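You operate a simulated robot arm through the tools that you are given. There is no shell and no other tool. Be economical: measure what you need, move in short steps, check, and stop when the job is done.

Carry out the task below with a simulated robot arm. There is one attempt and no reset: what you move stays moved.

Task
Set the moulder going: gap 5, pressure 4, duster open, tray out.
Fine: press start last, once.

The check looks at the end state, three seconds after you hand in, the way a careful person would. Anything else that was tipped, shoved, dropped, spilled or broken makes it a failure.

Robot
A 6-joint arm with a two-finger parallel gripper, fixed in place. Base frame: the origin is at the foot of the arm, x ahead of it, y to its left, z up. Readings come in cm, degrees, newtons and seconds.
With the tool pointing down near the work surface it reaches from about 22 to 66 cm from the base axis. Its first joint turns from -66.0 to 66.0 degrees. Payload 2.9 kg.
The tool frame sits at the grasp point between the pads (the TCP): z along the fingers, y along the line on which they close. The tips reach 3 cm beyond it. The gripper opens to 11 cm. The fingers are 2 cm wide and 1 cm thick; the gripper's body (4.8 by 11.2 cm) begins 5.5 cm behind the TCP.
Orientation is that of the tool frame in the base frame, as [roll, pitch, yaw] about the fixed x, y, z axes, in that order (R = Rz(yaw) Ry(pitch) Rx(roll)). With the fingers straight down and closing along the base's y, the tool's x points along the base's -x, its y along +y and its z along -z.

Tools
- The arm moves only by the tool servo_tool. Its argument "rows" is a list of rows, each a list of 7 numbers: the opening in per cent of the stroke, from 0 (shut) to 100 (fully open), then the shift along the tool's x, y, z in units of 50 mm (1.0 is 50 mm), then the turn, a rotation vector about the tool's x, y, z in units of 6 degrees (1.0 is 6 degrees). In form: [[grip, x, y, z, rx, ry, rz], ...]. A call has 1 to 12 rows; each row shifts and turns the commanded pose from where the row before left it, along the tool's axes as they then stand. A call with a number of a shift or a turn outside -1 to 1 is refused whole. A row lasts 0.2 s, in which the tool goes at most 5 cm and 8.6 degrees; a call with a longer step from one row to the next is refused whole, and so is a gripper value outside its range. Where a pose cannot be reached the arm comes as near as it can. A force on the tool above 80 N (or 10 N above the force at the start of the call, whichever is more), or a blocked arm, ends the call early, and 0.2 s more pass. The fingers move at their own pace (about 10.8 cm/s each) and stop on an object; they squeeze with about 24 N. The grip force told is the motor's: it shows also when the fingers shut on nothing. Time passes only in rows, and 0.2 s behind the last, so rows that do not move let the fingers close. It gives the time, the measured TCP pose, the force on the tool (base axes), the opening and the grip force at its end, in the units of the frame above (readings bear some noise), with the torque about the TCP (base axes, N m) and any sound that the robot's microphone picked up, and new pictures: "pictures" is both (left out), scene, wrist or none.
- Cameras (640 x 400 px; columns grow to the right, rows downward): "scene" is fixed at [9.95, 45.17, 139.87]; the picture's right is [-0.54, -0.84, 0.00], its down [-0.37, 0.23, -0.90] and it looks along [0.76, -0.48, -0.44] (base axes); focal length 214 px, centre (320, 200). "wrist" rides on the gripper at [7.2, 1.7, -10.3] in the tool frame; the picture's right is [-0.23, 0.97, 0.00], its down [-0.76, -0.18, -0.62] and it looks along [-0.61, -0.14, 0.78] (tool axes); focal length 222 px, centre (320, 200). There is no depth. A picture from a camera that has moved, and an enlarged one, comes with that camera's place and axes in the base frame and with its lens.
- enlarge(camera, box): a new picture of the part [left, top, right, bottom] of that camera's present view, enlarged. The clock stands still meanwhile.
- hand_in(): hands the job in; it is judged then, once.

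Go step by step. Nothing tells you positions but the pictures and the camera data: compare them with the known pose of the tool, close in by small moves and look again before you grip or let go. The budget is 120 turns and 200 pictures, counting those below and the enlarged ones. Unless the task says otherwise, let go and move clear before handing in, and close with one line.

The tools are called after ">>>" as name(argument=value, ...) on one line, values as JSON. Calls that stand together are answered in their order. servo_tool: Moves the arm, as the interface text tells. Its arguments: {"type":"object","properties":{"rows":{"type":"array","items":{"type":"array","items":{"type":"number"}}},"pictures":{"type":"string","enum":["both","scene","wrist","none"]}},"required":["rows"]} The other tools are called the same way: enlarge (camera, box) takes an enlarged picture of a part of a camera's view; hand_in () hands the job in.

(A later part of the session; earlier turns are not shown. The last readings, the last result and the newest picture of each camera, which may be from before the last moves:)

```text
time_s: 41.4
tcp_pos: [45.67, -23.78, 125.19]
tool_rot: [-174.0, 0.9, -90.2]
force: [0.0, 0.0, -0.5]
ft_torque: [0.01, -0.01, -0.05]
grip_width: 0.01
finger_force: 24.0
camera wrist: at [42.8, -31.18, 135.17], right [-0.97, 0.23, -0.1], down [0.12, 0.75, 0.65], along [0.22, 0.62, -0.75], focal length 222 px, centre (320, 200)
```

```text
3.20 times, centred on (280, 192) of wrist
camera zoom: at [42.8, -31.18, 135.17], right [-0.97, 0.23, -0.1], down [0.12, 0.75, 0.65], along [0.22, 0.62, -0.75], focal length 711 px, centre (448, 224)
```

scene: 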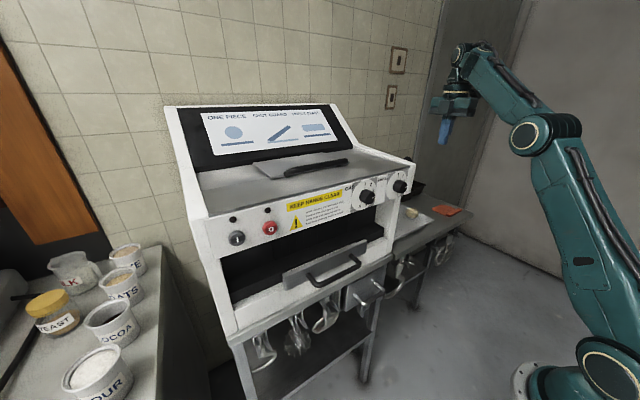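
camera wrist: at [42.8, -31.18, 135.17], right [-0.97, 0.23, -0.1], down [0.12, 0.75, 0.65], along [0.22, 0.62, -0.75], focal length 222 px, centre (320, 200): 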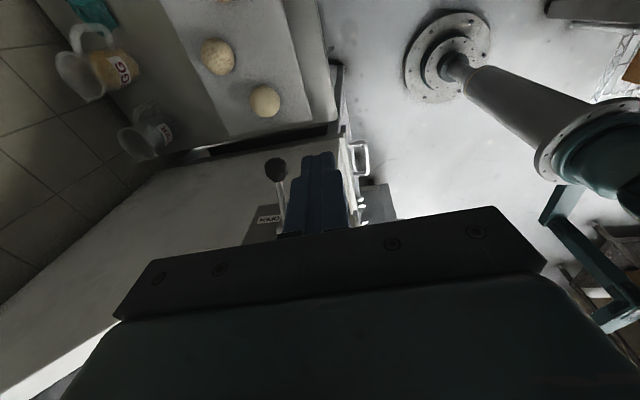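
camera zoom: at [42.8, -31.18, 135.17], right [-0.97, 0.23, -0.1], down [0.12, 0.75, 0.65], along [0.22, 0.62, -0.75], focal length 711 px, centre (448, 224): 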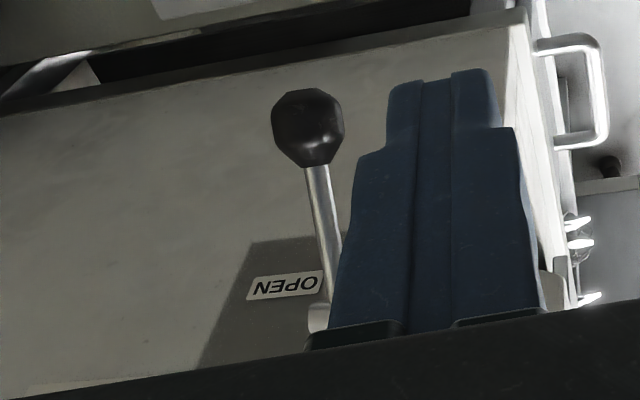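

The duster lever is at OPEN. Next the knobs: I'll back off in front of the panel and tilt the tool forward with fingers closing vertically and the camera to the right.

>>> servo_tool(rows=[[50, 0, 0.7, 0, 0, 0, 0], [50, -0.68, 0.5, 0, 0, 0, 0], [50, -0.68, 0.5, 0, 0, 0, 0], [50, -0.68, 0.5, 0, 0, 0, 0], [50, -0.68, 0.5, 0, 0, 0, 0], [50, -0.68, 0.5, 0, 0, 0, 0], [50, -0.68, 0.3, 0, 0, 0, 0]], pictures="none")

>>> servo_tool(rows=[[50, 0, 0, 0, 1, 0, 0], [50, 0, 0, 0, 1, 0, 0], [50, 0, 0, 0, 1, 0, 0], [50, 0, 0, 0, 1, 0, 0], [50, 0, 0, 0, 1, 0, 0], [50, 0, 0, 0, 1, 0, 0], [50, 0, 0, 0, 1, 0, 0], [50, 0, 0, 0, 1, 0, 0], [50, 0, 0, 0, 1, 0, 0], [50, 0, 0, 0, 1, 0, 0]], pictures="both")

```text
time_s: 43.0
tcp_pos: [31.13, -4.03, 128.33]
tool_rot: [-174.0, 0.9, -90.2]
force: [0.1, 0.6, 0.8]
ft_torque: [0.01, 0.0, 0.0]
grip_width: 5.52
finger_force: 0.0
out of reach, approached as far as the arm can: row 2, 3, 4, 5, 6, 7
```

```text
time_s: 45.2
tcp_pos: [33.29, -5.77, 158.76]
tool_rot: [-114.1, 1.0, -90.2]
force: [0.1, -0.3, -1.1]
ft_torque: [0.02, -0.01, 0.0]
grip_width: 5.49
finger_force: 0.1
out of reach, approached as far as the arm can: row 1, 2, 3, 4, 5, 6, 7, 8, 9, 10
camera wrist: at [23.12, -13.09, 161.32], right [-0.4, 0.24, -0.88], down [-0.49, 0.76, 0.43], along [0.77, 0.61, -0.18], focal length 222 px, centre (320, 200)
```

scene: 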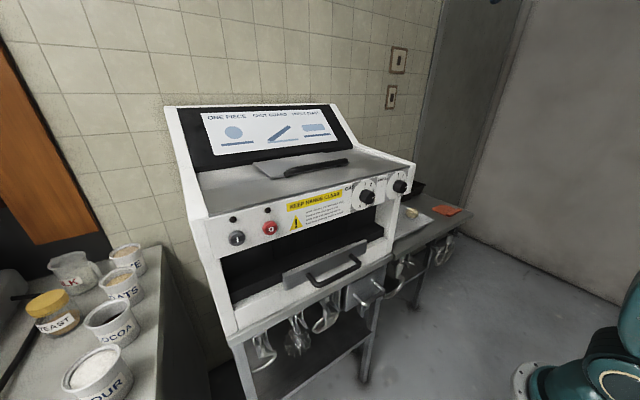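
wrist: 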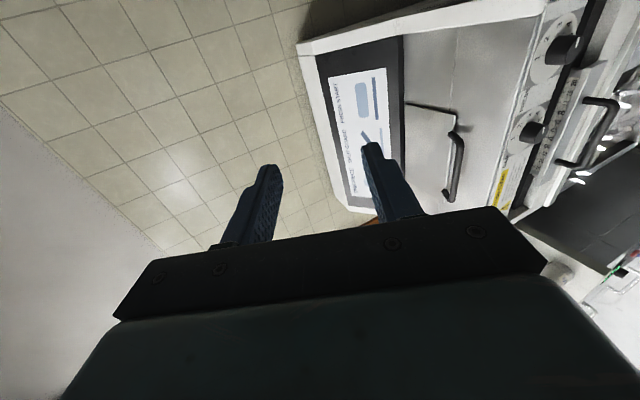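

The arm can't go horizontal at low heights. Instead I'll grip the knobs with the tool pointing down (fingers each side) and swing it about the knob axis; returning to the starting orientation first.

>>> servo_tool(rows=[[50, 0, 0, 0, -1, 0, 0], [50, 0, 0, 0, -1, 0, 0], [50, 0, 0, 0, -1, 0, 0], [50, 0, 0, 0, -1, 0, 0], [50, 0, 0, 0, -1, 0, 0], [50, 0, 0, 0, -1, 0, 0], [50, 0, 0, 0, -1, 0, 0], [50, 0, 0, 0, -1, 0, 0], [50, 0, 0, 0, -1, 0, 0], [50, 0, 0, 0, -1, 0, 0], [50, 0, 0, 0, -1, 0, 0]], pictures="none")

>>> servo_tool(rows=[[50, 0, 0, 0, 0, 0, 1], [50, 0, 0, 0, 0, 0, 1], [50, 0, 0, 0, 0, 0, 1], [50, 0, 0, 0, 0, 0, 1], [50, 0, 0, 0, 0, 0, 1], [50, 0, 0, 0, 0, 0, 1], [50, 0, 0, 0, 0, 0, 1], [50, 0, 0, 0, 0, 0, 1], [50, 0, 0, 0, 0, 0, 1], [50, 0, 0, 0, 0, 0, 1], [50, 0, 0, 0, 0, 0, 1], [50, 0, 0, 0, 0, 0, 1]], pictures="none")

>>> servo_tool(rows=[[50, 0, 0, 0, 0, 0, 1], [50, 0, 0, 0, 0, 0, 1], [50, 0, 0, 0, 0, 0, 1]], pictures="wrist")

```text
time_s: 47.6
tcp_pos: [29.94, -4.93, 138.4]
tool_rot: [179.9, 0.9, -90.2]
force: [-0.7, -0.4, 0.1]
ft_torque: [-0.03, -0.01, -0.01]
grip_width: 5.5
finger_force: 0.0
out of reach, approached as far as the arm can: row 3, 4, 5, 6, 7, 8, 9, 10, 11
```

```text
time_s: 50.2
tcp_pos: [30.16, -4.82, 138.37]
tool_rot: [179.2, 0.5, -161.5]
force: [16.5, -50.7, -29.4]
ft_torque: [6.65, -0.05, 3.98]
grip_width: 5.53
finger_force: 0.0
```

```text
time_s: 50.5
tcp_pos: [30.38, -4.92, 138.42]
tool_rot: [179.5, 0.7, -161.8]
force: [11.4, -4.2, -14.8]
ft_torque: [0.52, 0.1, 0.29]
grip_width: 5.5
finger_force: 0.0
stopped in row 1: the force on the tool passed its limit at 106 N (the readings are from after the stop); the commanded pose is now the measured one
camera wrist: at [22.76, -5.76, 148.65], right [-0.09, 1.0, 0.01], down [0.77, 0.06, 0.63], along [0.63, 0.06, -0.78], focal length 222 px, centre (320, 200)
```

wrist: 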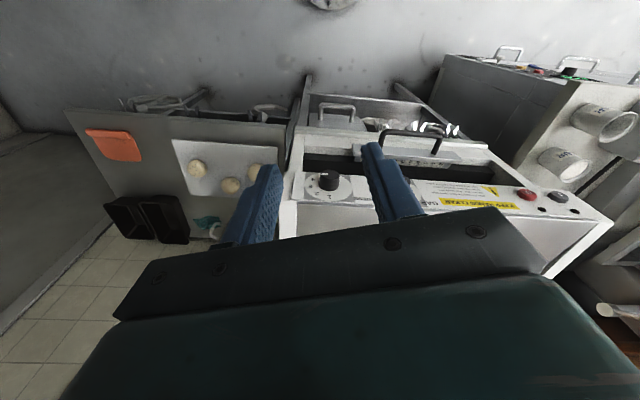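

The wrist touched something, probably the arm's own link while folded. I'll move forward to unfold and look.

>>> servo_tool(rows=[[50, -0.3, 0, 0, 0, 0, 0], [50, -0.4, 0, 0, 0, 0, 0]], pictures="scene")

```text
time_s: 51.0
tcp_pos: [32.12, -4.51, 138.4]
tool_rot: [179.9, 1.1, -160.6]
force: [12.2, -7.0, -18.4]
ft_torque: [1.03, 0.13, 0.62]
grip_width: 5.51
finger_force: 0.0
stopped in row 2: the force on the tool passed its limit at 93 N (the readings are from after the stop); the commanded pose is now the measured one
```

scene: 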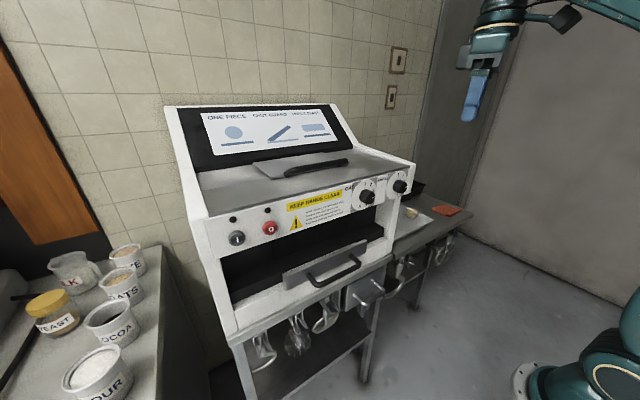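

>>> servo_tool(rows=[[50, 0, 0, 0, 0, 0, -1], [50, 0, 0, 0, 0, 0, -1], [50, 0, 0, 0, 0, 0, -1], [50, 0, 0, 0, 0, 0, -1], [50, 0, 0, 0, 0, 0, -1], [50, 0, 0, 0, 0, 0, -1]], pictures="scene")

>>> enlarge(camera="scene", box=[420, 0, 640, 140])

```text
time_s: 52.4
tcp_pos: [32.08, -4.46, 138.38]
tool_rot: [-179.6, 0.9, -124.5]
force: [0.5, -0.6, 0.0]
ft_torque: [-0.01, 0.0, 0.01]
grip_width: 5.51
finger_force: 0.0
```

scene: 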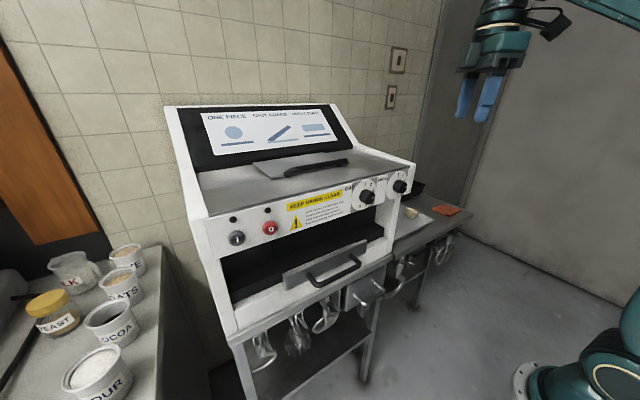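

```text
2.86 times, centred on (530, 70) of scene
camera zoom: at [9.95, 45.17, 139.87], right [-0.54, -0.84, 0.0], down [-0.37, 0.23, -0.9], along [0.76, -0.48, -0.44], focal length 613 px, centre (-280, 571)
```

zoom: 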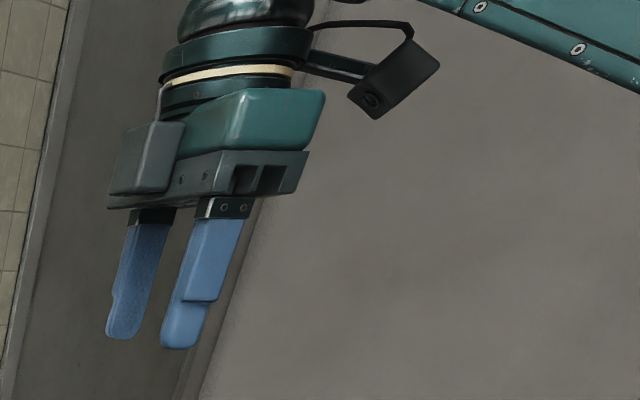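

It's the wrist camera bracket meeting the forearm. Going lower and further out should give clearance; I'll do that and then turn with watchful steps.

>>> servo_tool(rows=[[50, -0.42, 0.05, 0.5, 0, 0, 0], [50, -0.42, 0.05, 0.5, 0, 0, 0], [50, -0.42, 0.05, 0.5, 0, 0, 0], [50, -0.42, 0.05, 0.4, 0, 0, 0], [50, 0, 0, 0, 0, 0, 1], [50, 0, 0, 0, 0, 0, 1], [50, 0, 0, 0, 0, 0, 1], [50, 0, 0, 0, 0, 0, 1], [50, 0, 0, 0, 0, 0, 1], [50, 0, 0, 0, 0, 0, 1]], pictures="both")

```text
time_s: 54.6
tcp_pos: [36.25, 3.12, 128.98]
tool_rot: [179.8, 0.9, -160.7]
force: [0.4, -0.1, 0.3]
ft_torque: [0.01, 0.04, -0.03]
grip_width: 5.49
finger_force: 0.1
camera wrist: at [28.65, 2.25, 139.24], right [-0.11, 0.99, 0.01], down [0.77, 0.08, 0.64], along [0.63, 0.07, -0.77], focal length 222 px, centre (320, 200)
```

scene: 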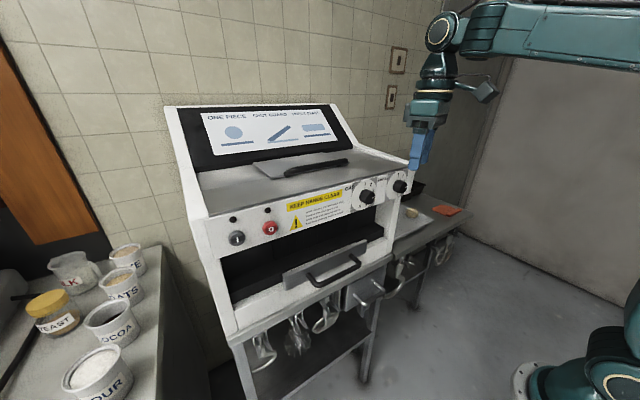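
wrist: 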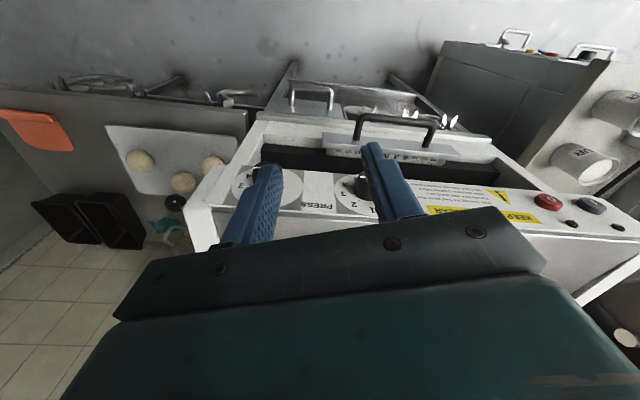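

That worked. I'll finish turning square and line up in y with the GAP knob.

>>> servo_tool(rows=[[60, 0, 0, 0, 0, 0, 1], [60, 0, 0, 0, 0, 0, 1], [60, 0, 0, 0, 0, 0, 1], [60, 0, 0, 0, 0, 0, 0.2], [60, 0.2, 0.7, 0, 0, 0, 0], [60, 0.2, 0.6, 0, 0, 0, 0]], pictures="wrist")

>>> enlarge(camera="wrist", box=[200, 120, 440, 270])

```text
time_s: 56.0
tcp_pos: [34.09, 9.77, 129.12]
tool_rot: [179.4, 0.8, -179.9]
force: [-0.3, 0.9, -0.1]
ft_torque: [-0.04, 0.01, -0.05]
grip_width: 6.6
finger_force: 0.1
camera wrist: at [26.75, 11.31, 139.33], right [0.22, 0.97, 0.01], down [0.75, -0.18, 0.63], along [0.62, -0.13, -0.77], focal length 222 px, centre (320, 200)
```

wrist: 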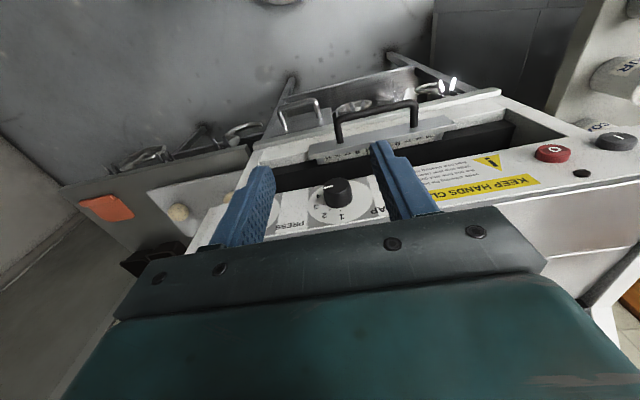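

```text
2.67 times, centred on (320, 195) of wrist
camera zoom: at [26.75, 11.31, 139.33], right [0.22, 0.97, 0.01], down [0.75, -0.18, 0.63], along [0.62, -0.13, -0.77], focal length 592 px, centre (320, 213)
```

zoom: 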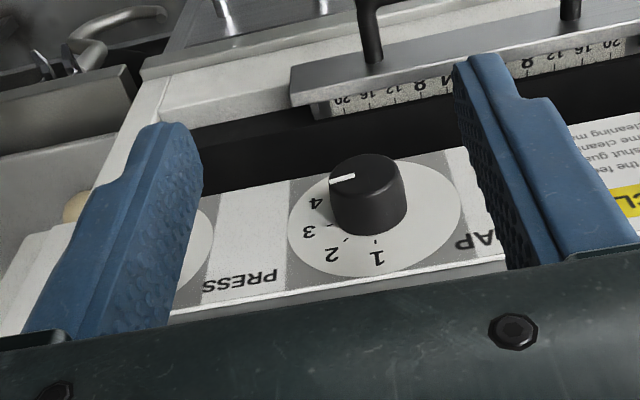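

GAP is now at 3 and must go to 5: 80° clockwise, in two 40° turns. The knob is at about (42.7–45.2, 10.1, 117.8). I'll place the gripper above it with a slight forward tilt and a lean.

>>> servo_tool(rows=[[50, -0.5, 0.17, 0.1, 0, 0, 0], [50, -0.5, 0.17, 0.1, 0, 0, 0], [50, -0.46, 0.17, 0.1, 0, 0, 0], [50, 0, 0, 0, 0, -1, 0], [50, 0, 0, 0, 0, -1, 0], [50, 0, 0, 0, 0, -0.5, 0], [50, 0, 0, 0, 0.966, 0, -0.259], [50, 0, 0, 0, 0.966, 0, -0.259], [50, 0, 0, 0, 0.966, 0, -0.259], [50, 0, 0, 0, 0.3, 0, -0.08]], pictures="both")

```text
time_s: 58.2
tcp_pos: [42.11, 12.86, 128.24]
tool_rot: [-159.9, 10.6, -174.8]
force: [0.3, -0.5, 0.2]
ft_torque: [0.0, 0.04, -0.01]
grip_width: 5.48
finger_force: 0.1
out of reach, approached as far as the arm can: row 5
camera wrist: at [32.87, 17.14, 135.91], right [0.2, 0.94, -0.29], down [0.62, 0.1, 0.78], along [0.76, -0.33, -0.56], focal length 222 px, centre (320, 200)
```

scene: 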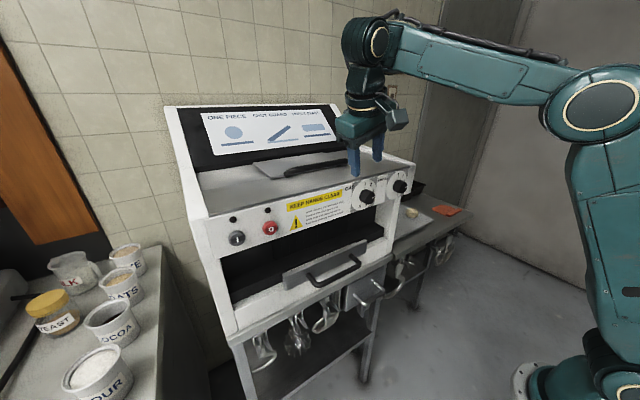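
wrist: 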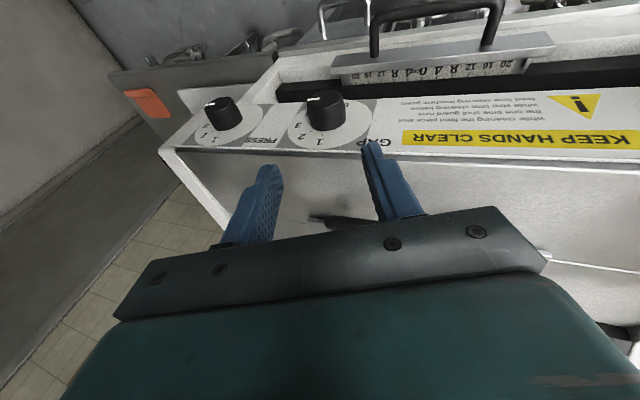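

The arm reaches well here. I'll correct laterally and come down halfway, then look.

>>> servo_tool(rows=[[50, 0.11, 0.09, 0.3, 0, 0, 0], [50, 0.11, 0.09, 0.3, 0, 0, 0], [50, 0, 0, 0.3, 0, 0, 0]], pictures="wrist")

>>> enlarge(camera="wrist", box=[200, 80, 440, 230])

```text
time_s: 59.0
tcp_pos: [42.95, 13.3, 126.01]
tool_rot: [-160.0, 10.4, -174.7]
force: [0.2, -0.2, -0.3]
ft_torque: [0.01, -0.02, 0.01]
grip_width: 5.49
finger_force: 0.1
out of reach, approached as far as the arm can: row 2, 3
camera wrist: at [33.66, 17.52, 133.62], right [0.2, 0.94, -0.29], down [0.63, 0.1, 0.77], along [0.75, -0.33, -0.57], focal length 222 px, centre (320, 200)
```

wrist: 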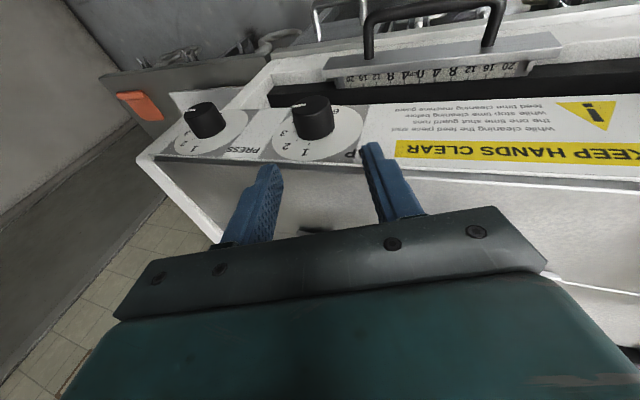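

```text
2.67 times, centred on (320, 155) of wrist
camera zoom: at [33.66, 17.52, 133.62], right [0.2, 0.94, -0.29], down [0.63, 0.1, 0.77], along [0.75, -0.33, -0.57], focal length 592 px, centre (320, 320)
```

zoom: 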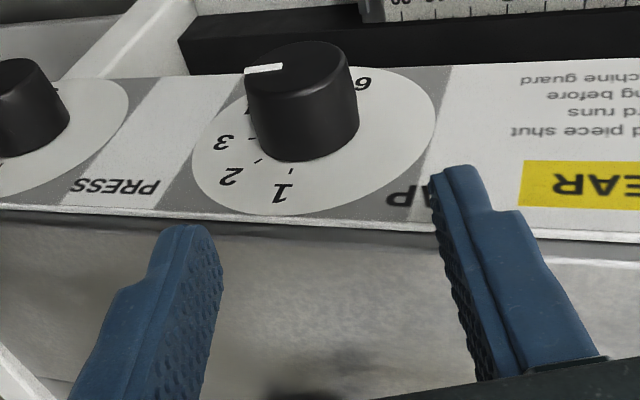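

The forward tilt limits lowering. I'll take the tilt out and try again with just the lean.

>>> servo_tool(rows=[[50, 0, 0, 0, 0, 1, 0], [50, 0, 0, 0, 0, 0.9, 0], [50, 0, 0, 0, 0, 0, 0]], pictures="none")

```text
time_s: 59.8
tcp_pos: [42.84, 13.25, 126.01]
tool_rot: [-160.3, -0.2, -178.6]
force: [-0.7, -0.4, 0.1]
ft_torque: [0.03, 0.0, 0.02]
grip_width: 5.5
finger_force: 0.1
```

>>> servo_tool(rows=[[50, 0, -0.03, 0.3, 0, 0, 0], [50, -0.02, -0.03, 0.3, 0, 0, 0], [50, 0, 0, 0.3, 0, 0, 0]], pictures="wrist")

```text
time_s: 60.6
tcp_pos: [43.02, 11.46, 121.78]
tool_rot: [-160.4, -0.1, -178.7]
force: [-0.9, 0.4, -0.7]
ft_torque: [-0.04, 0.02, 0.0]
grip_width: 5.49
finger_force: 0.0
camera wrist: at [35.73, 16.28, 131.0], right [0.21, 0.92, -0.33], down [0.76, 0.06, 0.64], along [0.61, -0.38, -0.69], focal length 222 px, centre (320, 200)
```

wrist: 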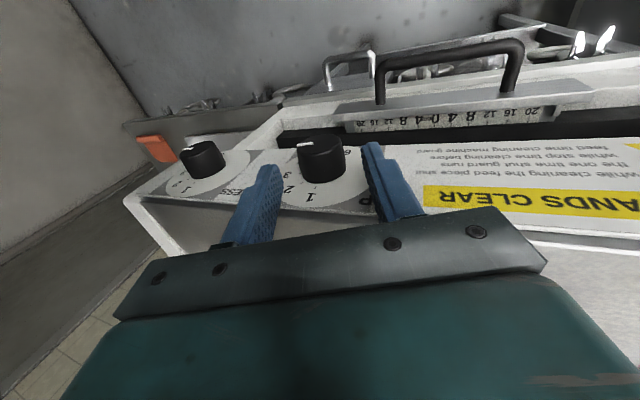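

The knob is centred between the fingers. Coming down onto it.

>>> servo_tool(rows=[[50, 0, 0, 0.25, 0, 0, 0], [50, 0, 0, 0.25, 0, 0, 0], [50, 0, 0, 0.25, 0, 0, 0]], pictures="wrist")

>>> enlarge(camera="wrist", box=[200, 100, 440, 250])

```text
time_s: 61.4
tcp_pos: [43.56, 10.65, 119.46]
tool_rot: [-160.4, -0.2, -179.0]
force: [-32.9, -1.3, 2.3]
ft_torque: [-0.07, -0.65, -1.25]
grip_width: 5.54
finger_force: 0.4
out of reach, approached as far as the arm can: row 3
camera wrist: at [36.18, 15.5, 128.57], right [0.21, 0.92, -0.33], down [0.76, 0.06, 0.64], along [0.61, -0.39, -0.69], focal length 222 px, centre (320, 200)
```

wrist: 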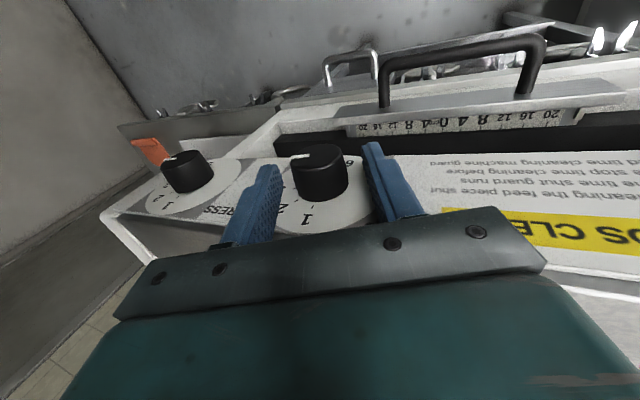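

```text
2.67 times, centred on (320, 175) of wrist
camera zoom: at [36.18, 15.5, 128.57], right [0.21, 0.92, -0.33], down [0.76, 0.06, 0.64], along [0.61, -0.39, -0.69], focal length 592 px, centre (320, 267)
```

zoom: 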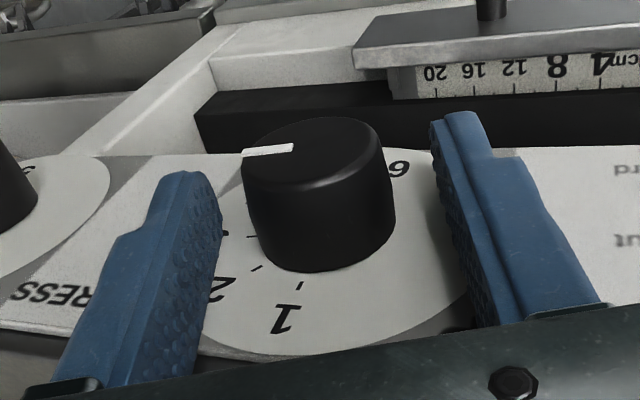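

The right finger touched the panel's top edge because the arm's inner reach limit pushed it outward. I'll back up, tilt the wrist slightly outward over the panel to gain reach, and retry.

>>> servo_tool(rows=[[50, 0.1, 0, -0.2, 0, 0, 0], [50, 0.05, 0, -0.4, 0, 0, 0], [50, 0, 0, 0, 0, 1, 0], [50, 0, 0, 0, 0, 0.5, 0], [50, 0, 0, 0, 0, 0, 0]], pictures="none")

```text
time_s: 62.6
tcp_pos: [42.84, 11.53, 122.09]
tool_rot: [-160.1, -8.6, 178.3]
force: [-0.8, -0.7, -0.2]
ft_torque: [0.02, 0.03, 0.0]
grip_width: 5.52
finger_force: 0.0
```

>>> servo_tool(rows=[[50, -0.05, 0.01, 0.23, 0, 0, 0], [50, -0.05, 0.01, 0.23, 0, 0, 0], [50, -0.05, 0, 0.23, 0, 0, 0]], pictures="wrist")

>>> enlarge(camera="wrist", box=[200, 100, 440, 250])

```text
time_s: 63.4
tcp_pos: [43.24, 10.8, 119.39]
tool_rot: [-160.9, -7.1, 178.6]
force: [8.2, 26.1, 64.6]
ft_torque: [3.7, -1.59, 0.05]
grip_width: 5.49
finger_force: 0.1
camera wrist: at [37.2, 15.95, 129.49], right [0.21, 0.91, -0.35], down [0.84, 0.02, 0.55], along [0.51, -0.4, -0.76], focal length 222 px, centre (320, 200)
```

wrist: 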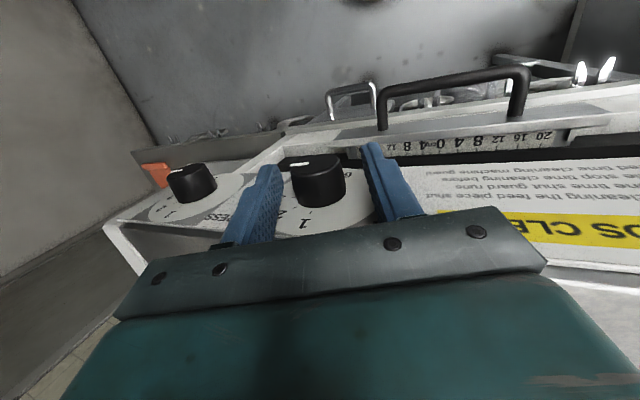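

```text
2.67 times, centred on (320, 175) of wrist
camera zoom: at [37.2, 15.95, 129.49], right [0.21, 0.91, -0.35], down [0.84, 0.02, 0.55], along [0.51, -0.4, -0.76], focal length 592 px, centre (320, 267)
```

zoom: 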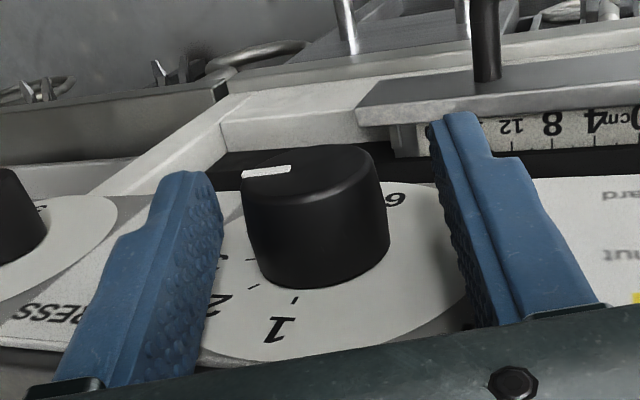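

The gripper body touched the machine's top at the left. I'll rise slightly so only the fingertips hold the knob, and check that the force is gone.

>>> servo_tool(rows=[[50, -0.01, -0.02, -0.1, 0, 0, 0], [50, 0, 0, 0, 0, 0, 0]], pictures="none")

```text
time_s: 64.0
tcp_pos: [43.11, 10.65, 119.54]
tool_rot: [-160.3, -8.2, 178.5]
force: [-14.2, 24.2, 39.5]
ft_torque: [2.07, -1.54, 1.62]
grip_width: 5.63
finger_force: 0.6
```

>>> servo_tool(rows=[[50, 0, 0, -0.1, 0, 0, 0], [50, 0, 0, -0.05, 0, 0, 0], [50, 0, 0, 0, 0, 0, 0]], pictures="none")

```text
time_s: 64.8
tcp_pos: [43.15, 10.68, 119.76]
tool_rot: [-159.7, -9.2, 178.4]
force: [-60.5, -4.5, -18.8]
ft_torque: [-0.9, -1.02, 3.2]
grip_width: 5.67
finger_force: 1.5
```

>>> servo_tool(rows=[[50, 0.15, 0, 0, 0, 0, 0], [50, 0.1, 0, 0, 0, 0, 0]], pictures="wrist")

>>> enlarge(camera="scene", box=[320, 130, 432, 200])

```text
time_s: 65.4
tcp_pos: [42.12, 10.87, 120.13]
tool_rot: [-160.2, -8.4, 178.0]
force: [-0.6, 0.4, 0.4]
ft_torque: [-0.02, -0.01, -0.02]
grip_width: 5.51
finger_force: 0.0
camera wrist: at [36.53, 16.03, 130.25], right [0.21, 0.91, -0.36], down [0.85, 0.02, 0.53], along [0.49, -0.41, -0.77], focal length 222 px, centre (320, 200)
```

wrist: 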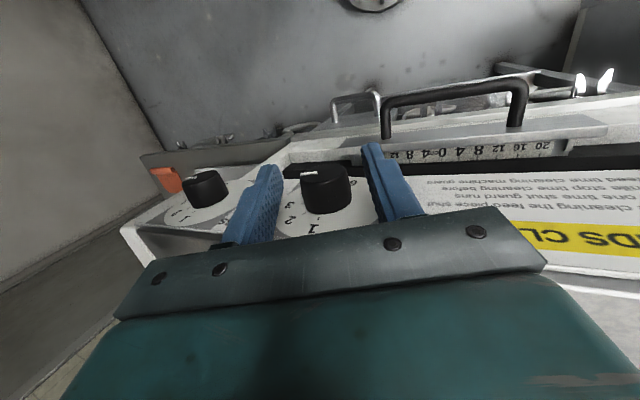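

```text
5.71 times, centred on (376, 165) of scene
camera zoom: at [9.96, 45.17, 139.87], right [-0.54, -0.84, 0.0], down [-0.37, 0.23, -0.9], along [0.76, -0.48, -0.44], focal length 1226 px, centre (0, 400)
```

zoom: 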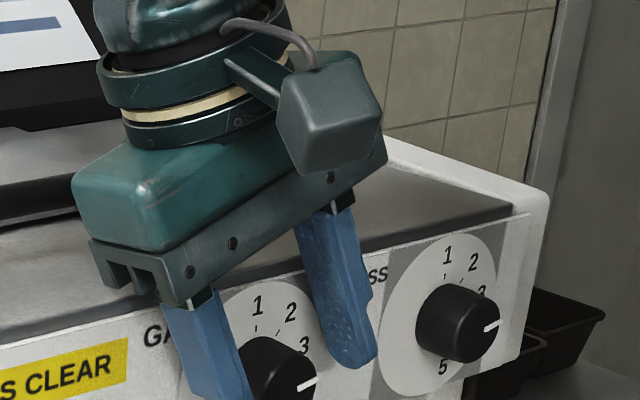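

Free now. At this slightly greater height I'll move in toward the panel so the fingertips straddle the knob.

>>> servo_tool(rows=[[50, -0.1, -0.02, 0.02, 0, 0, 0], [50, -0.12, -0.02, 0.02, 0, 0, 0], [50, 0, 0, 0, 0, 0, 0]], pictures="none")

```text
time_s: 66.2
tcp_pos: [43.12, 10.53, 119.83]
tool_rot: [-160.1, -8.6, 178.4]
force: [-17.1, 0.0, 0.6]
ft_torque: [0.05, -0.34, 0.93]
grip_width: 5.53
finger_force: 0.3
```

>>> servo_tool(rows=[[50, 0.04, 0, 0, 0, 0, 0], [50, 0, 0, 0, 0, -0.5, 0], [50, 0, 0, 0, 0, -0.5, 0], [50, 0, 0, 0, 0, 0, 0]], pictures="wrist")

>>> enlarge(camera="scene", box=[320, 130, 432, 200])

```text
time_s: 67.2
tcp_pos: [42.99, 10.52, 119.89]
tool_rot: [-160.3, -2.8, -179.8]
force: [0.4, 0.3, 0.1]
ft_torque: [0.04, -0.01, -0.01]
grip_width: 5.5
finger_force: 0.1
camera wrist: at [36.17, 15.55, 129.4], right [0.2, 0.92, -0.34], down [0.79, 0.05, 0.61], along [0.57, -0.39, -0.72], focal length 222 px, centre (320, 200)
```

wrist: 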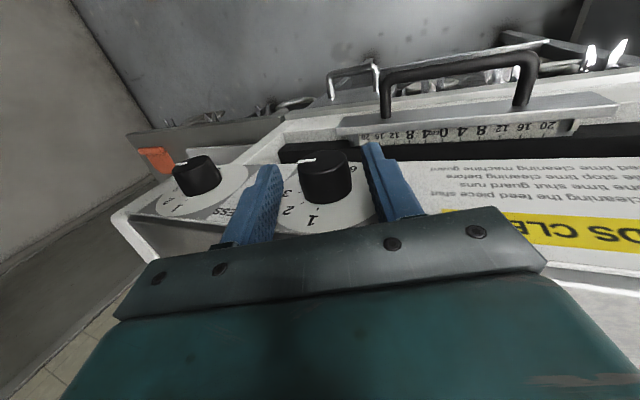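

```text
5.71 times, centred on (376, 165) of scene
camera zoom: at [9.95, 45.17, 139.87], right [-0.54, -0.84, 0.0], down [-0.37, 0.23, -0.9], along [0.76, -0.48, -0.44], focal length 1226 px, centre (0, 400)
```

zoom: 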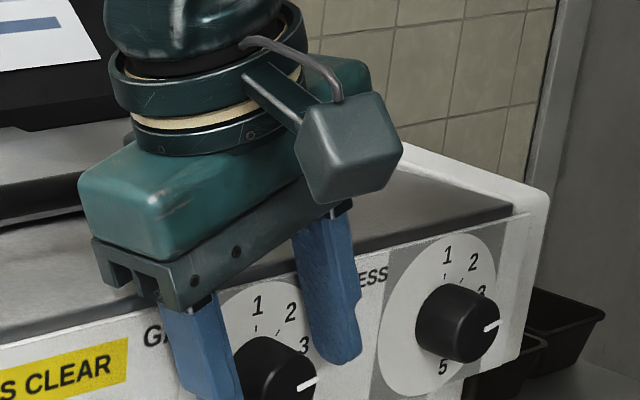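

Free of contact and straddling the knob. I'll centre slightly and close.

>>> servo_tool(rows=[[50, 0, 0.06, 0, 0, 0, 0], [20, 0, 0, 0, 0, 0, 0], [20, 0, 0, 0, 0, 0, 0], [20, 0, 0, 0, 0, 0, 0]], pictures="both")

>>> enlarge(camera="wrist", box=[200, 100, 440, 250])

```text
time_s: 68.2
tcp_pos: [43.0, 10.67, 119.77]
tool_rot: [-160.2, -2.9, -179.7]
force: [-1.0, -12.6, 2.5]
ft_torque: [-0.28, 0.01, -0.14]
grip_width: 3.25
finger_force: 44.6
camera wrist: at [36.19, 15.74, 129.31], right [0.21, 0.92, -0.34], down [0.79, 0.05, 0.61], along [0.57, -0.4, -0.72], focal length 222 px, centre (320, 200)
```

scene: 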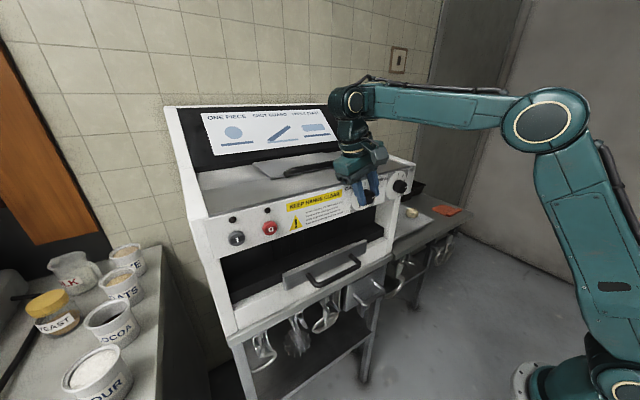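
wrist: 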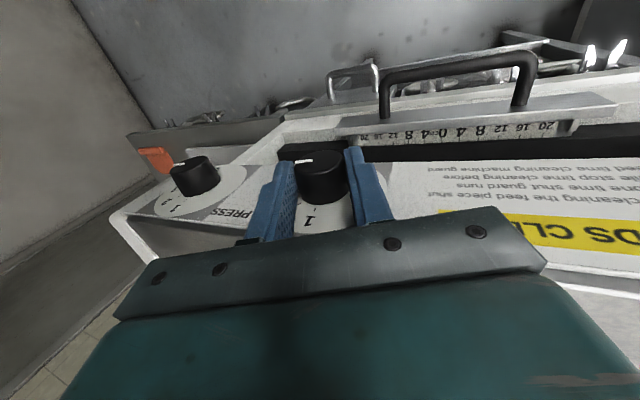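

```text
2.67 times, centred on (320, 175) of wrist
camera zoom: at [36.19, 15.74, 129.31], right [0.21, 0.92, -0.34], down [0.79, 0.05, 0.61], along [0.57, -0.4, -0.72], focal length 592 px, centre (320, 267)
```

zoom: 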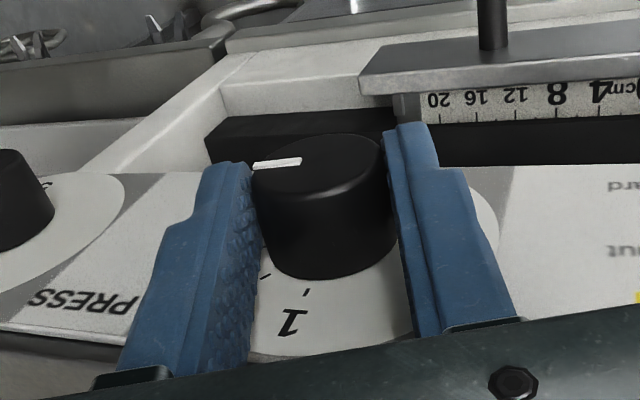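

The knob is gripped (3.25 cm). Now I'll turn clockwise 40° about the knob axis.

>>> servo_tool(rows=[[20, 0, -0.06, 0, -0.95, 0, -0.05], [20, 0, -0.048, 0.002, -0.95, 0, -0.05], [20, 0, -0.044, 0.002, -0.95, 0, -0.05], [20, 0, -0.044, 0.002, -0.95, 0, -0.05]], pictures="wrist")

>>> enlarge(camera="wrist", box=[200, 100, 440, 250])

```text
time_s: 69.2
tcp_pos: [43.02, 9.77, 119.85]
tool_rot: [176.5, -2.4, -178.2]
force: [17.1, 15.9, 17.6]
ft_torque: [0.4, 0.12, -0.17]
grip_width: 3.26
finger_force: 44.8
out of reach, approached as far as the arm can: row 4
camera wrist: at [36.12, 10.64, 130.61], right [0.2, 0.98, 0.05], down [0.79, -0.19, 0.58], along [0.58, -0.07, -0.81], focal length 222 px, centre (320, 200)
```

wrist: 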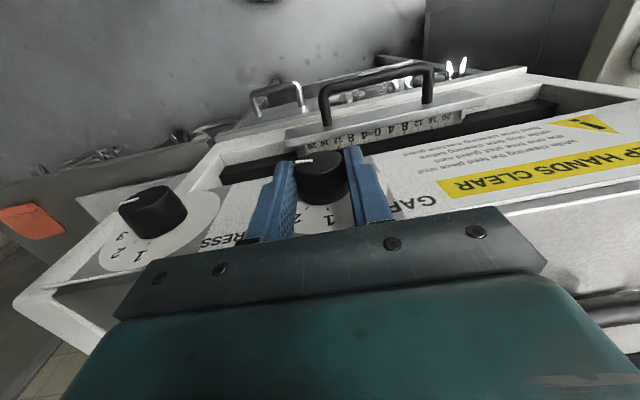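

```text
2.67 times, centred on (320, 175) of wrist
camera zoom: at [36.12, 10.64, 130.61], right [0.2, 0.98, 0.05], down [0.79, -0.19, 0.58], along [0.58, -0.07, -0.81], focal length 592 px, centre (320, 267)
```

zoom: 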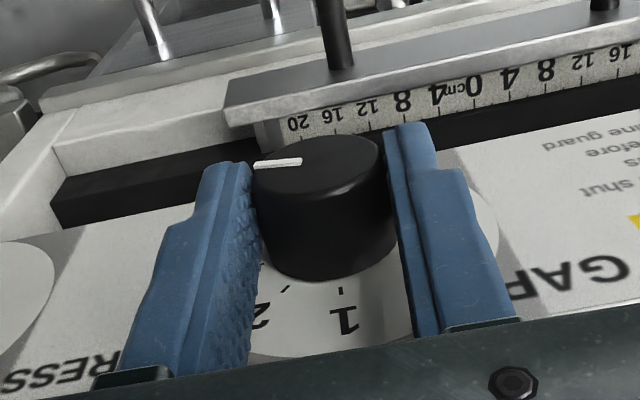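

>>> servo_tool(rows=[[20, -0.01, -0.044, 0.0, -0.95, 0.25, -0.05], [20, -0.01, -0.044, 0.0, -0.95, 0.25, -0.06], [20, -0.01, -0.044, 0.0, -0.95, 0.2, -0.08]], pictures="wrist")

>>> enlarge(camera="wrist", box=[200, 100, 440, 250])

```text
time_s: 69.8
tcp_pos: [42.22, 9.76, 118.76]
tool_rot: [165.2, -3.8, -176.7]
force: [1.4, 8.3, 1.2]
ft_torque: [0.07, 0.05, -0.07]
grip_width: 3.23
finger_force: 10.9
out of reach, approached as far as the arm can: row 1, 2, 3
stopped in row 3: the force on the tool passed its limit at 99 N (the readings are from after the stop); the commanded pose is now the measured one
camera wrist: at [35.7, 8.26, 129.69], right [0.19, 0.95, 0.23], down [0.82, -0.28, 0.5], along [0.55, 0.1, -0.83], focal length 222 px, centre (320, 200)
```

wrist: 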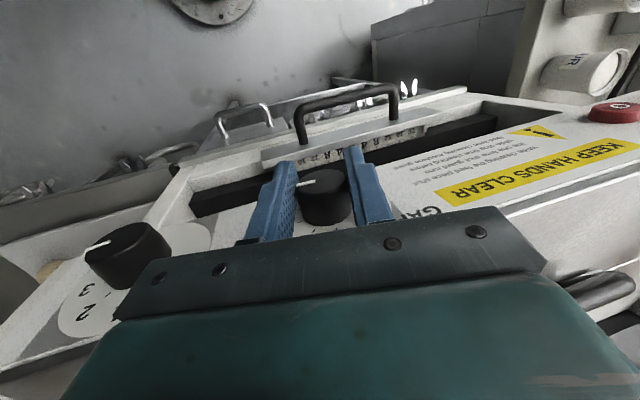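

```text
2.67 times, centred on (320, 175) of wrist
camera zoom: at [35.7, 8.26, 129.69], right [0.19, 0.95, 0.23], down [0.82, -0.28, 0.5], along [0.55, 0.1, -0.83], focal length 592 px, centre (320, 267)
```

zoom: 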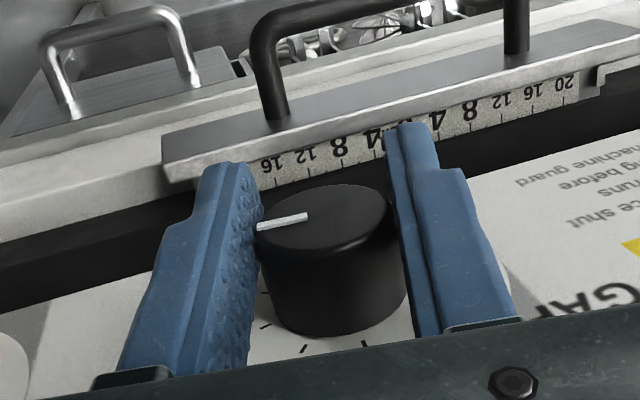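

The turn got about 35° in before a force stop as the arm hit its limit. I'll release and look at the dial.

>>> servo_tool(rows=[[50, 0, 0, 0, 0, 0, 0], [50, 0, 0, 0, 0, 0, 0], [50, 0.1, 0, -0.4, 0, 0, 0], [50, 0.1, 0, -0.6, 0, 0, 0]], pictures="wrist")

>>> enlarge(camera="wrist", box=[200, 100, 440, 250])

>>> enlarge(camera="scene", box=[340, 165, 420, 215])

```text
time_s: 70.8
tcp_pos: [39.91, 8.67, 119.91]
tool_rot: [165.2, -3.8, -176.7]
force: [0.2, 0.0, 0.2]
ft_torque: [0.06, 0.01, 0.01]
grip_width: 5.5
finger_force: 0.1
out of reach, approached as far as the arm can: row 3, 4
camera wrist: at [33.36, 7.23, 130.78], right [0.19, 0.95, 0.23], down [0.81, -0.28, 0.51], along [0.55, 0.09, -0.83], focal length 222 px, centre (320, 200)
```

wrist: 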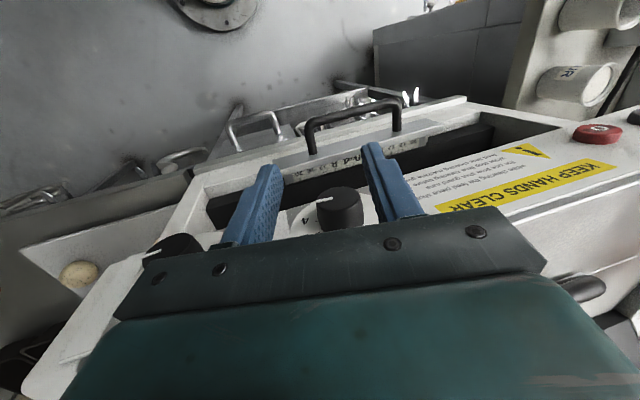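

```text
2.67 times, centred on (320, 175) of wrist
camera zoom: at [33.36, 7.23, 130.78], right [0.19, 0.95, 0.23], down [0.81, -0.28, 0.51], along [0.55, 0.09, -0.83], focal length 592 px, centre (320, 267)
```

zoom: 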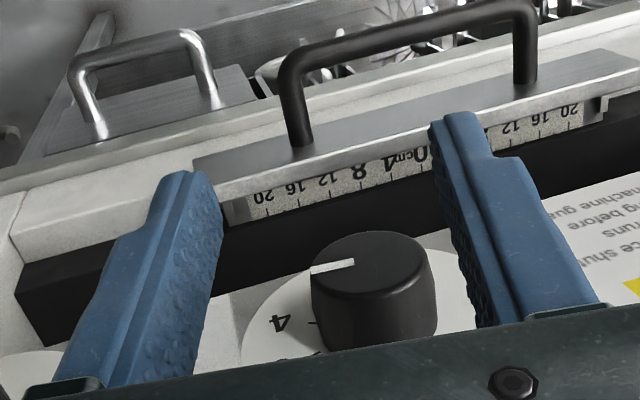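

```text
8.00 times, centred on (380, 190) of scene
camera zoom: at [9.95, 45.17, 139.87], right [-0.54, -0.84, 0.0], down [-0.37, 0.23, -0.9], along [0.76, -0.48, -0.44], focal length 1716 px, centre (-160, 280)
```

zoom: 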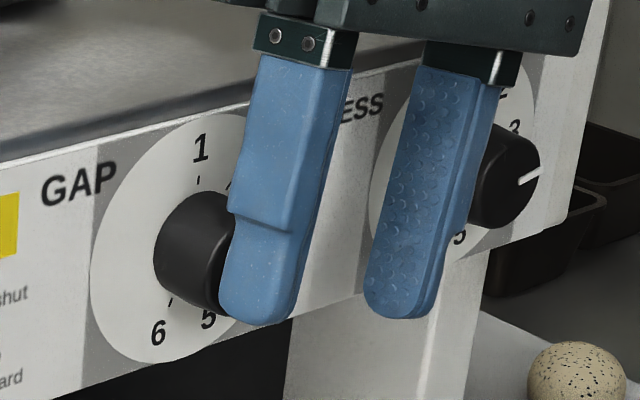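

>>> servo_tool(rows=[[50, 0.5, 0, -0.3, 0, 0, 0], [50, 0.5, 0, -0.5, 0, 0, 0], [50, 0.3, 0.3, -0.5, 0.5, 0, 0]], pictures="wrist")

>>> enlarge(camera="wrist", box=[240, 140, 400, 240])

>>> enlarge(camera="scene", box=[340, 165, 420, 215])

```text
time_s: 71.6
tcp_pos: [32.8, 8.76, 122.44]
tool_rot: [168.3, -3.7, -176.7]
force: [0.4, 0.5, -0.6]
ft_torque: [0.0, -0.01, -0.02]
grip_width: 5.5
finger_force: 0.0
out of reach, approached as far as the arm can: row 1, 2, 3
camera wrist: at [26.14, 7.92, 133.41], right [0.18, 0.97, 0.18], down [0.81, -0.25, 0.52], along [0.55, 0.05, -0.83], focal length 222 px, centre (320, 200)
```

wrist: 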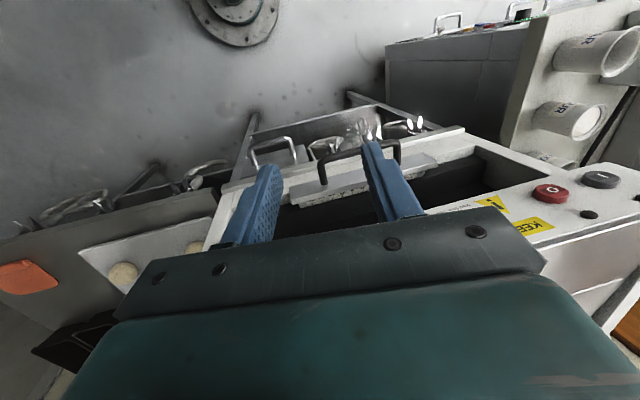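

```text
4.00 times, centred on (320, 190) of wrist
camera zoom: at [26.14, 7.92, 133.41], right [0.18, 0.97, 0.18], down [0.81, -0.25, 0.52], along [0.55, 0.05, -0.83], focal length 888 px, centre (320, 240)
```

zoom: 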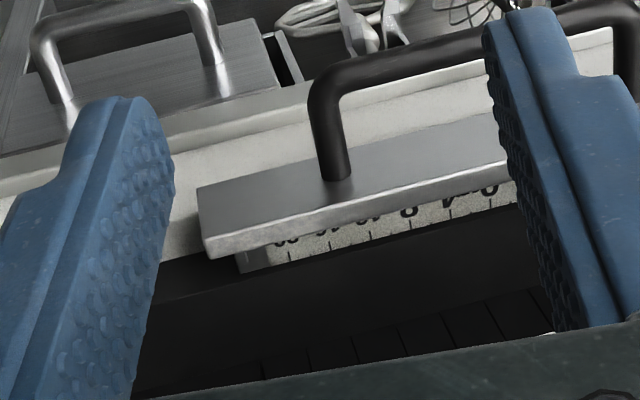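

```text
8.00 times, centred on (380, 190) of scene
camera zoom: at [9.95, 45.17, 139.87], right [-0.54, -0.84, 0.0], down [-0.37, 0.23, -0.9], along [0.76, -0.48, -0.44], focal length 1716 px, centre (-160, 280)
```

zoom: 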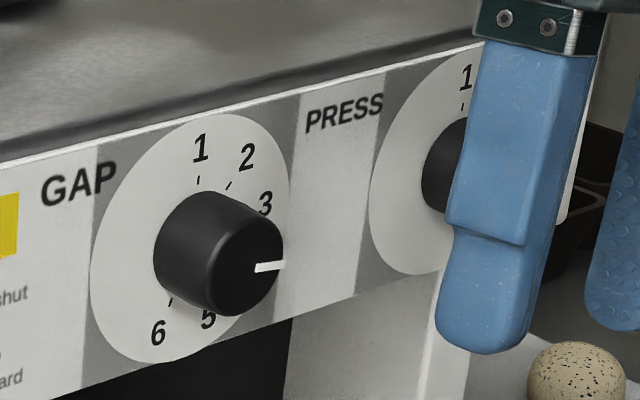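

GAP's pointer is now about 96° (between 3 and 4), with no strong detent; 5 is at 160°. I'll level the tool and rise to get the arm out of its limit.

>>> servo_tool(rows=[[50, 0, 0, 0, 1, 0.3, 0], [50, 0, 0, 0, 1, 0.3, 0], [50, 0, 0, -0.8, 0, 0, 0], [50, 0, 0, -0.8, 0, 0, 0]], pictures="scene")

```text
time_s: 72.6
tcp_pos: [33.55, 8.97, 129.49]
tool_rot: [-177.8, -7.4, -164.6]
force: [0.4, -1.1, 0.4]
ft_torque: [0.11, 0.06, -0.12]
grip_width: 5.5
finger_force: 0.0
out of reach, approached as far as the arm can: row 1, 2, 3
```

scene: 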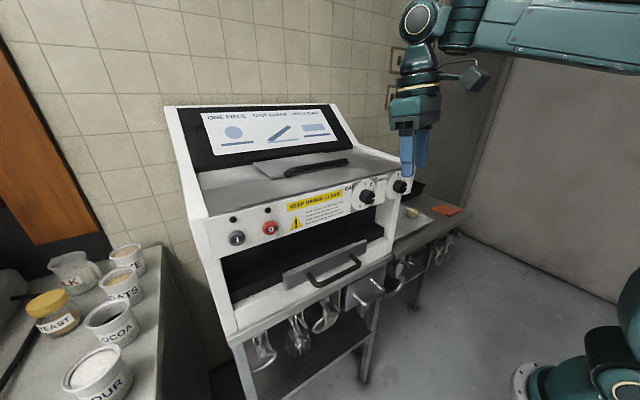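

>>> servo_tool(rows=[[50, 0, 0, 0, -0.35, -0.3, 0.85], [50, 0, 0, 0, 0, -0.3, 0.85], [50, 0, 0, 0, 0, 0, 0.85], [50, -0.4, 0, 0.2, 0, 0, 0], [50, -0.4, 0, 0.2, 0, 0, 0], [50, -0.4, 0, 0.1, 0, 0, 0]], pictures="none")

>>> servo_tool(rows=[[50, 0, 0, 0.2, -1, 0, 0], [50, 0, 0, 0.2, -1, 0, 0], [50, 0, 0, 0, 0, 0, 0]], pictures="none")

```text
time_s: 74.0
tcp_pos: [39.38, 7.61, 126.59]
tool_rot: [179.6, -4.1, 168.3]
force: [-0.6, -0.3, 0.5]
ft_torque: [-0.01, -0.02, 0.02]
grip_width: 5.5
finger_force: 0.0
```

```text
time_s: 74.8
tcp_pos: [39.37, 7.51, 125.27]
tool_rot: [170.1, -4.8, 168.4]
force: [0.1, -0.2, -0.6]
ft_torque: [0.01, -0.01, 0.0]
grip_width: 5.48
finger_force: 0.0
out of reach, approached as far as the arm can: row 1, 2
```

>>> servo_tool(rows=[[50, 0, 0, 0, -1, 0, 0], [50, 0, 0, 0, -1, 0, 0], [50, 0, 0, 0, 0, 0, 0]], pictures="none")

>>> servo_tool(rows=[[50, 0, 0, -0.5, 0, 0, 0], [50, 0, 0, -0.5, 0, 0, 0], [50, 0, 0, 0, 0, 0, 0]], pictures="none")

```text
time_s: 75.6
tcp_pos: [40.5, 6.84, 127.71]
tool_rot: [155.5, -4.2, 168.4]
force: [-0.1, 0.3, -1.0]
ft_torque: [-0.01, 0.02, -0.01]
grip_width: 5.49
finger_force: 0.1
out of reach, approached as far as the arm can: row 1, 2
```

```text
time_s: 76.4
tcp_pos: [39.76, 5.3, 130.74]
tool_rot: [156.3, -3.5, 168.0]
force: [-0.9, 0.0, 0.6]
ft_torque: [0.01, 0.02, 0.04]
grip_width: 5.49
finger_force: 0.1
out of reach, approached as far as the arm can: row 2
```

The arm can't lean to the right there, but leaning left to upright works. I'll use repeated 20° turns (lean left → upright), regripping between. Re-posing now.

>>> servo_tool(rows=[[50, 0, 0, 0, 1, 0, -0.5], [50, 0, 0, 0, 1, 0, -0.5], [50, 0, 0, 0, 1, 0, -0.5], [50, 0, 0, 0, 1, 0, -0.5], [50, 0, 0, 0, 1, 0, 0], [50, 0, 0, 0, 1, 0, 0], [50, 0, 0, 0, 1, 0, 0], [50, 0, 0, 0, 0.3, 0, 0], [50, 0, 0, 0, 0, 0, 0]], pictures="none")

```text
time_s: 78.4
tcp_pos: [39.74, 5.3, 130.69]
tool_rot: [-161.4, -1.2, 180.0]
force: [-0.5, -0.2, 0.0]
ft_torque: [-0.01, -0.03, -0.02]
grip_width: 5.5
finger_force: 0.1
```

>>> servo_tool(rows=[[50, -0.24, 0.57, 0.24, 0, 0.25, 0], [50, -0.24, 0.57, 0.24, 0, 0.25, 0], [50, -0.24, 0.56, 0.24, 0, 0, 0], [50, 0, 0, 0, 0, 0, 0]], pictures="none")

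```text
time_s: 79.4
tcp_pos: [43.18, 12.2, 124.48]
tool_rot: [-161.1, -4.4, 178.9]
force: [-0.4, -0.1, 0.0]
ft_torque: [0.04, -0.01, -0.01]
grip_width: 5.5
finger_force: 0.1
```

>>> servo_tool(rows=[[50, 0, 0, 0.25, 0, 0, 0], [50, 0, 0, 0.25, 0, 0, 0], [50, -0.02, 0, 0.25, 0, 0, 0], [50, -0.02, 0, 0.25, 0, 0, 0], [50, 0, 0, 0, 0, 0, 0]], pictures="wrist")

>>> enlarge(camera="wrist", box=[200, 100, 440, 250])

```text
time_s: 80.6
tcp_pos: [43.14, 10.57, 119.8]
tool_rot: [-161.0, -4.3, 179.0]
force: [-0.3, 0.7, 0.8]
ft_torque: [-0.05, 0.02, 0.03]
grip_width: 5.49
finger_force: 0.0
camera wrist: at [36.42, 15.57, 129.51], right [0.22, 0.92, -0.33], down [0.81, 0.02, 0.59], along [0.55, -0.4, -0.74], focal length 222 px, centre (320, 200)
```

wrist: 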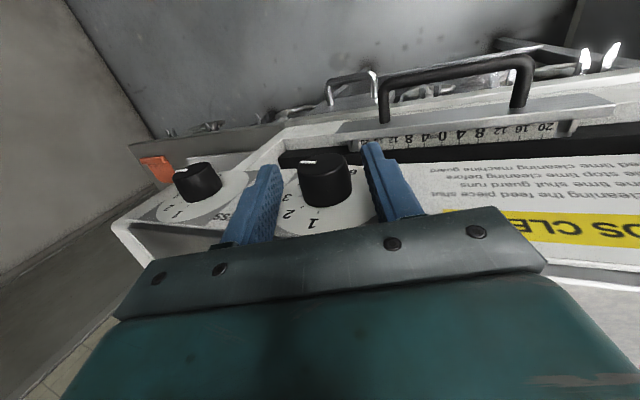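

```text
2.67 times, centred on (320, 175) of wrist
camera zoom: at [36.42, 15.57, 129.51], right [0.22, 0.92, -0.33], down [0.81, 0.02, 0.59], along [0.55, -0.4, -0.74], focal length 592 px, centre (320, 267)
```

zoom: 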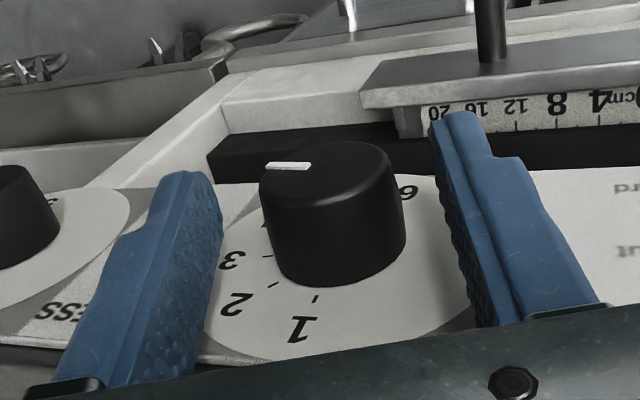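

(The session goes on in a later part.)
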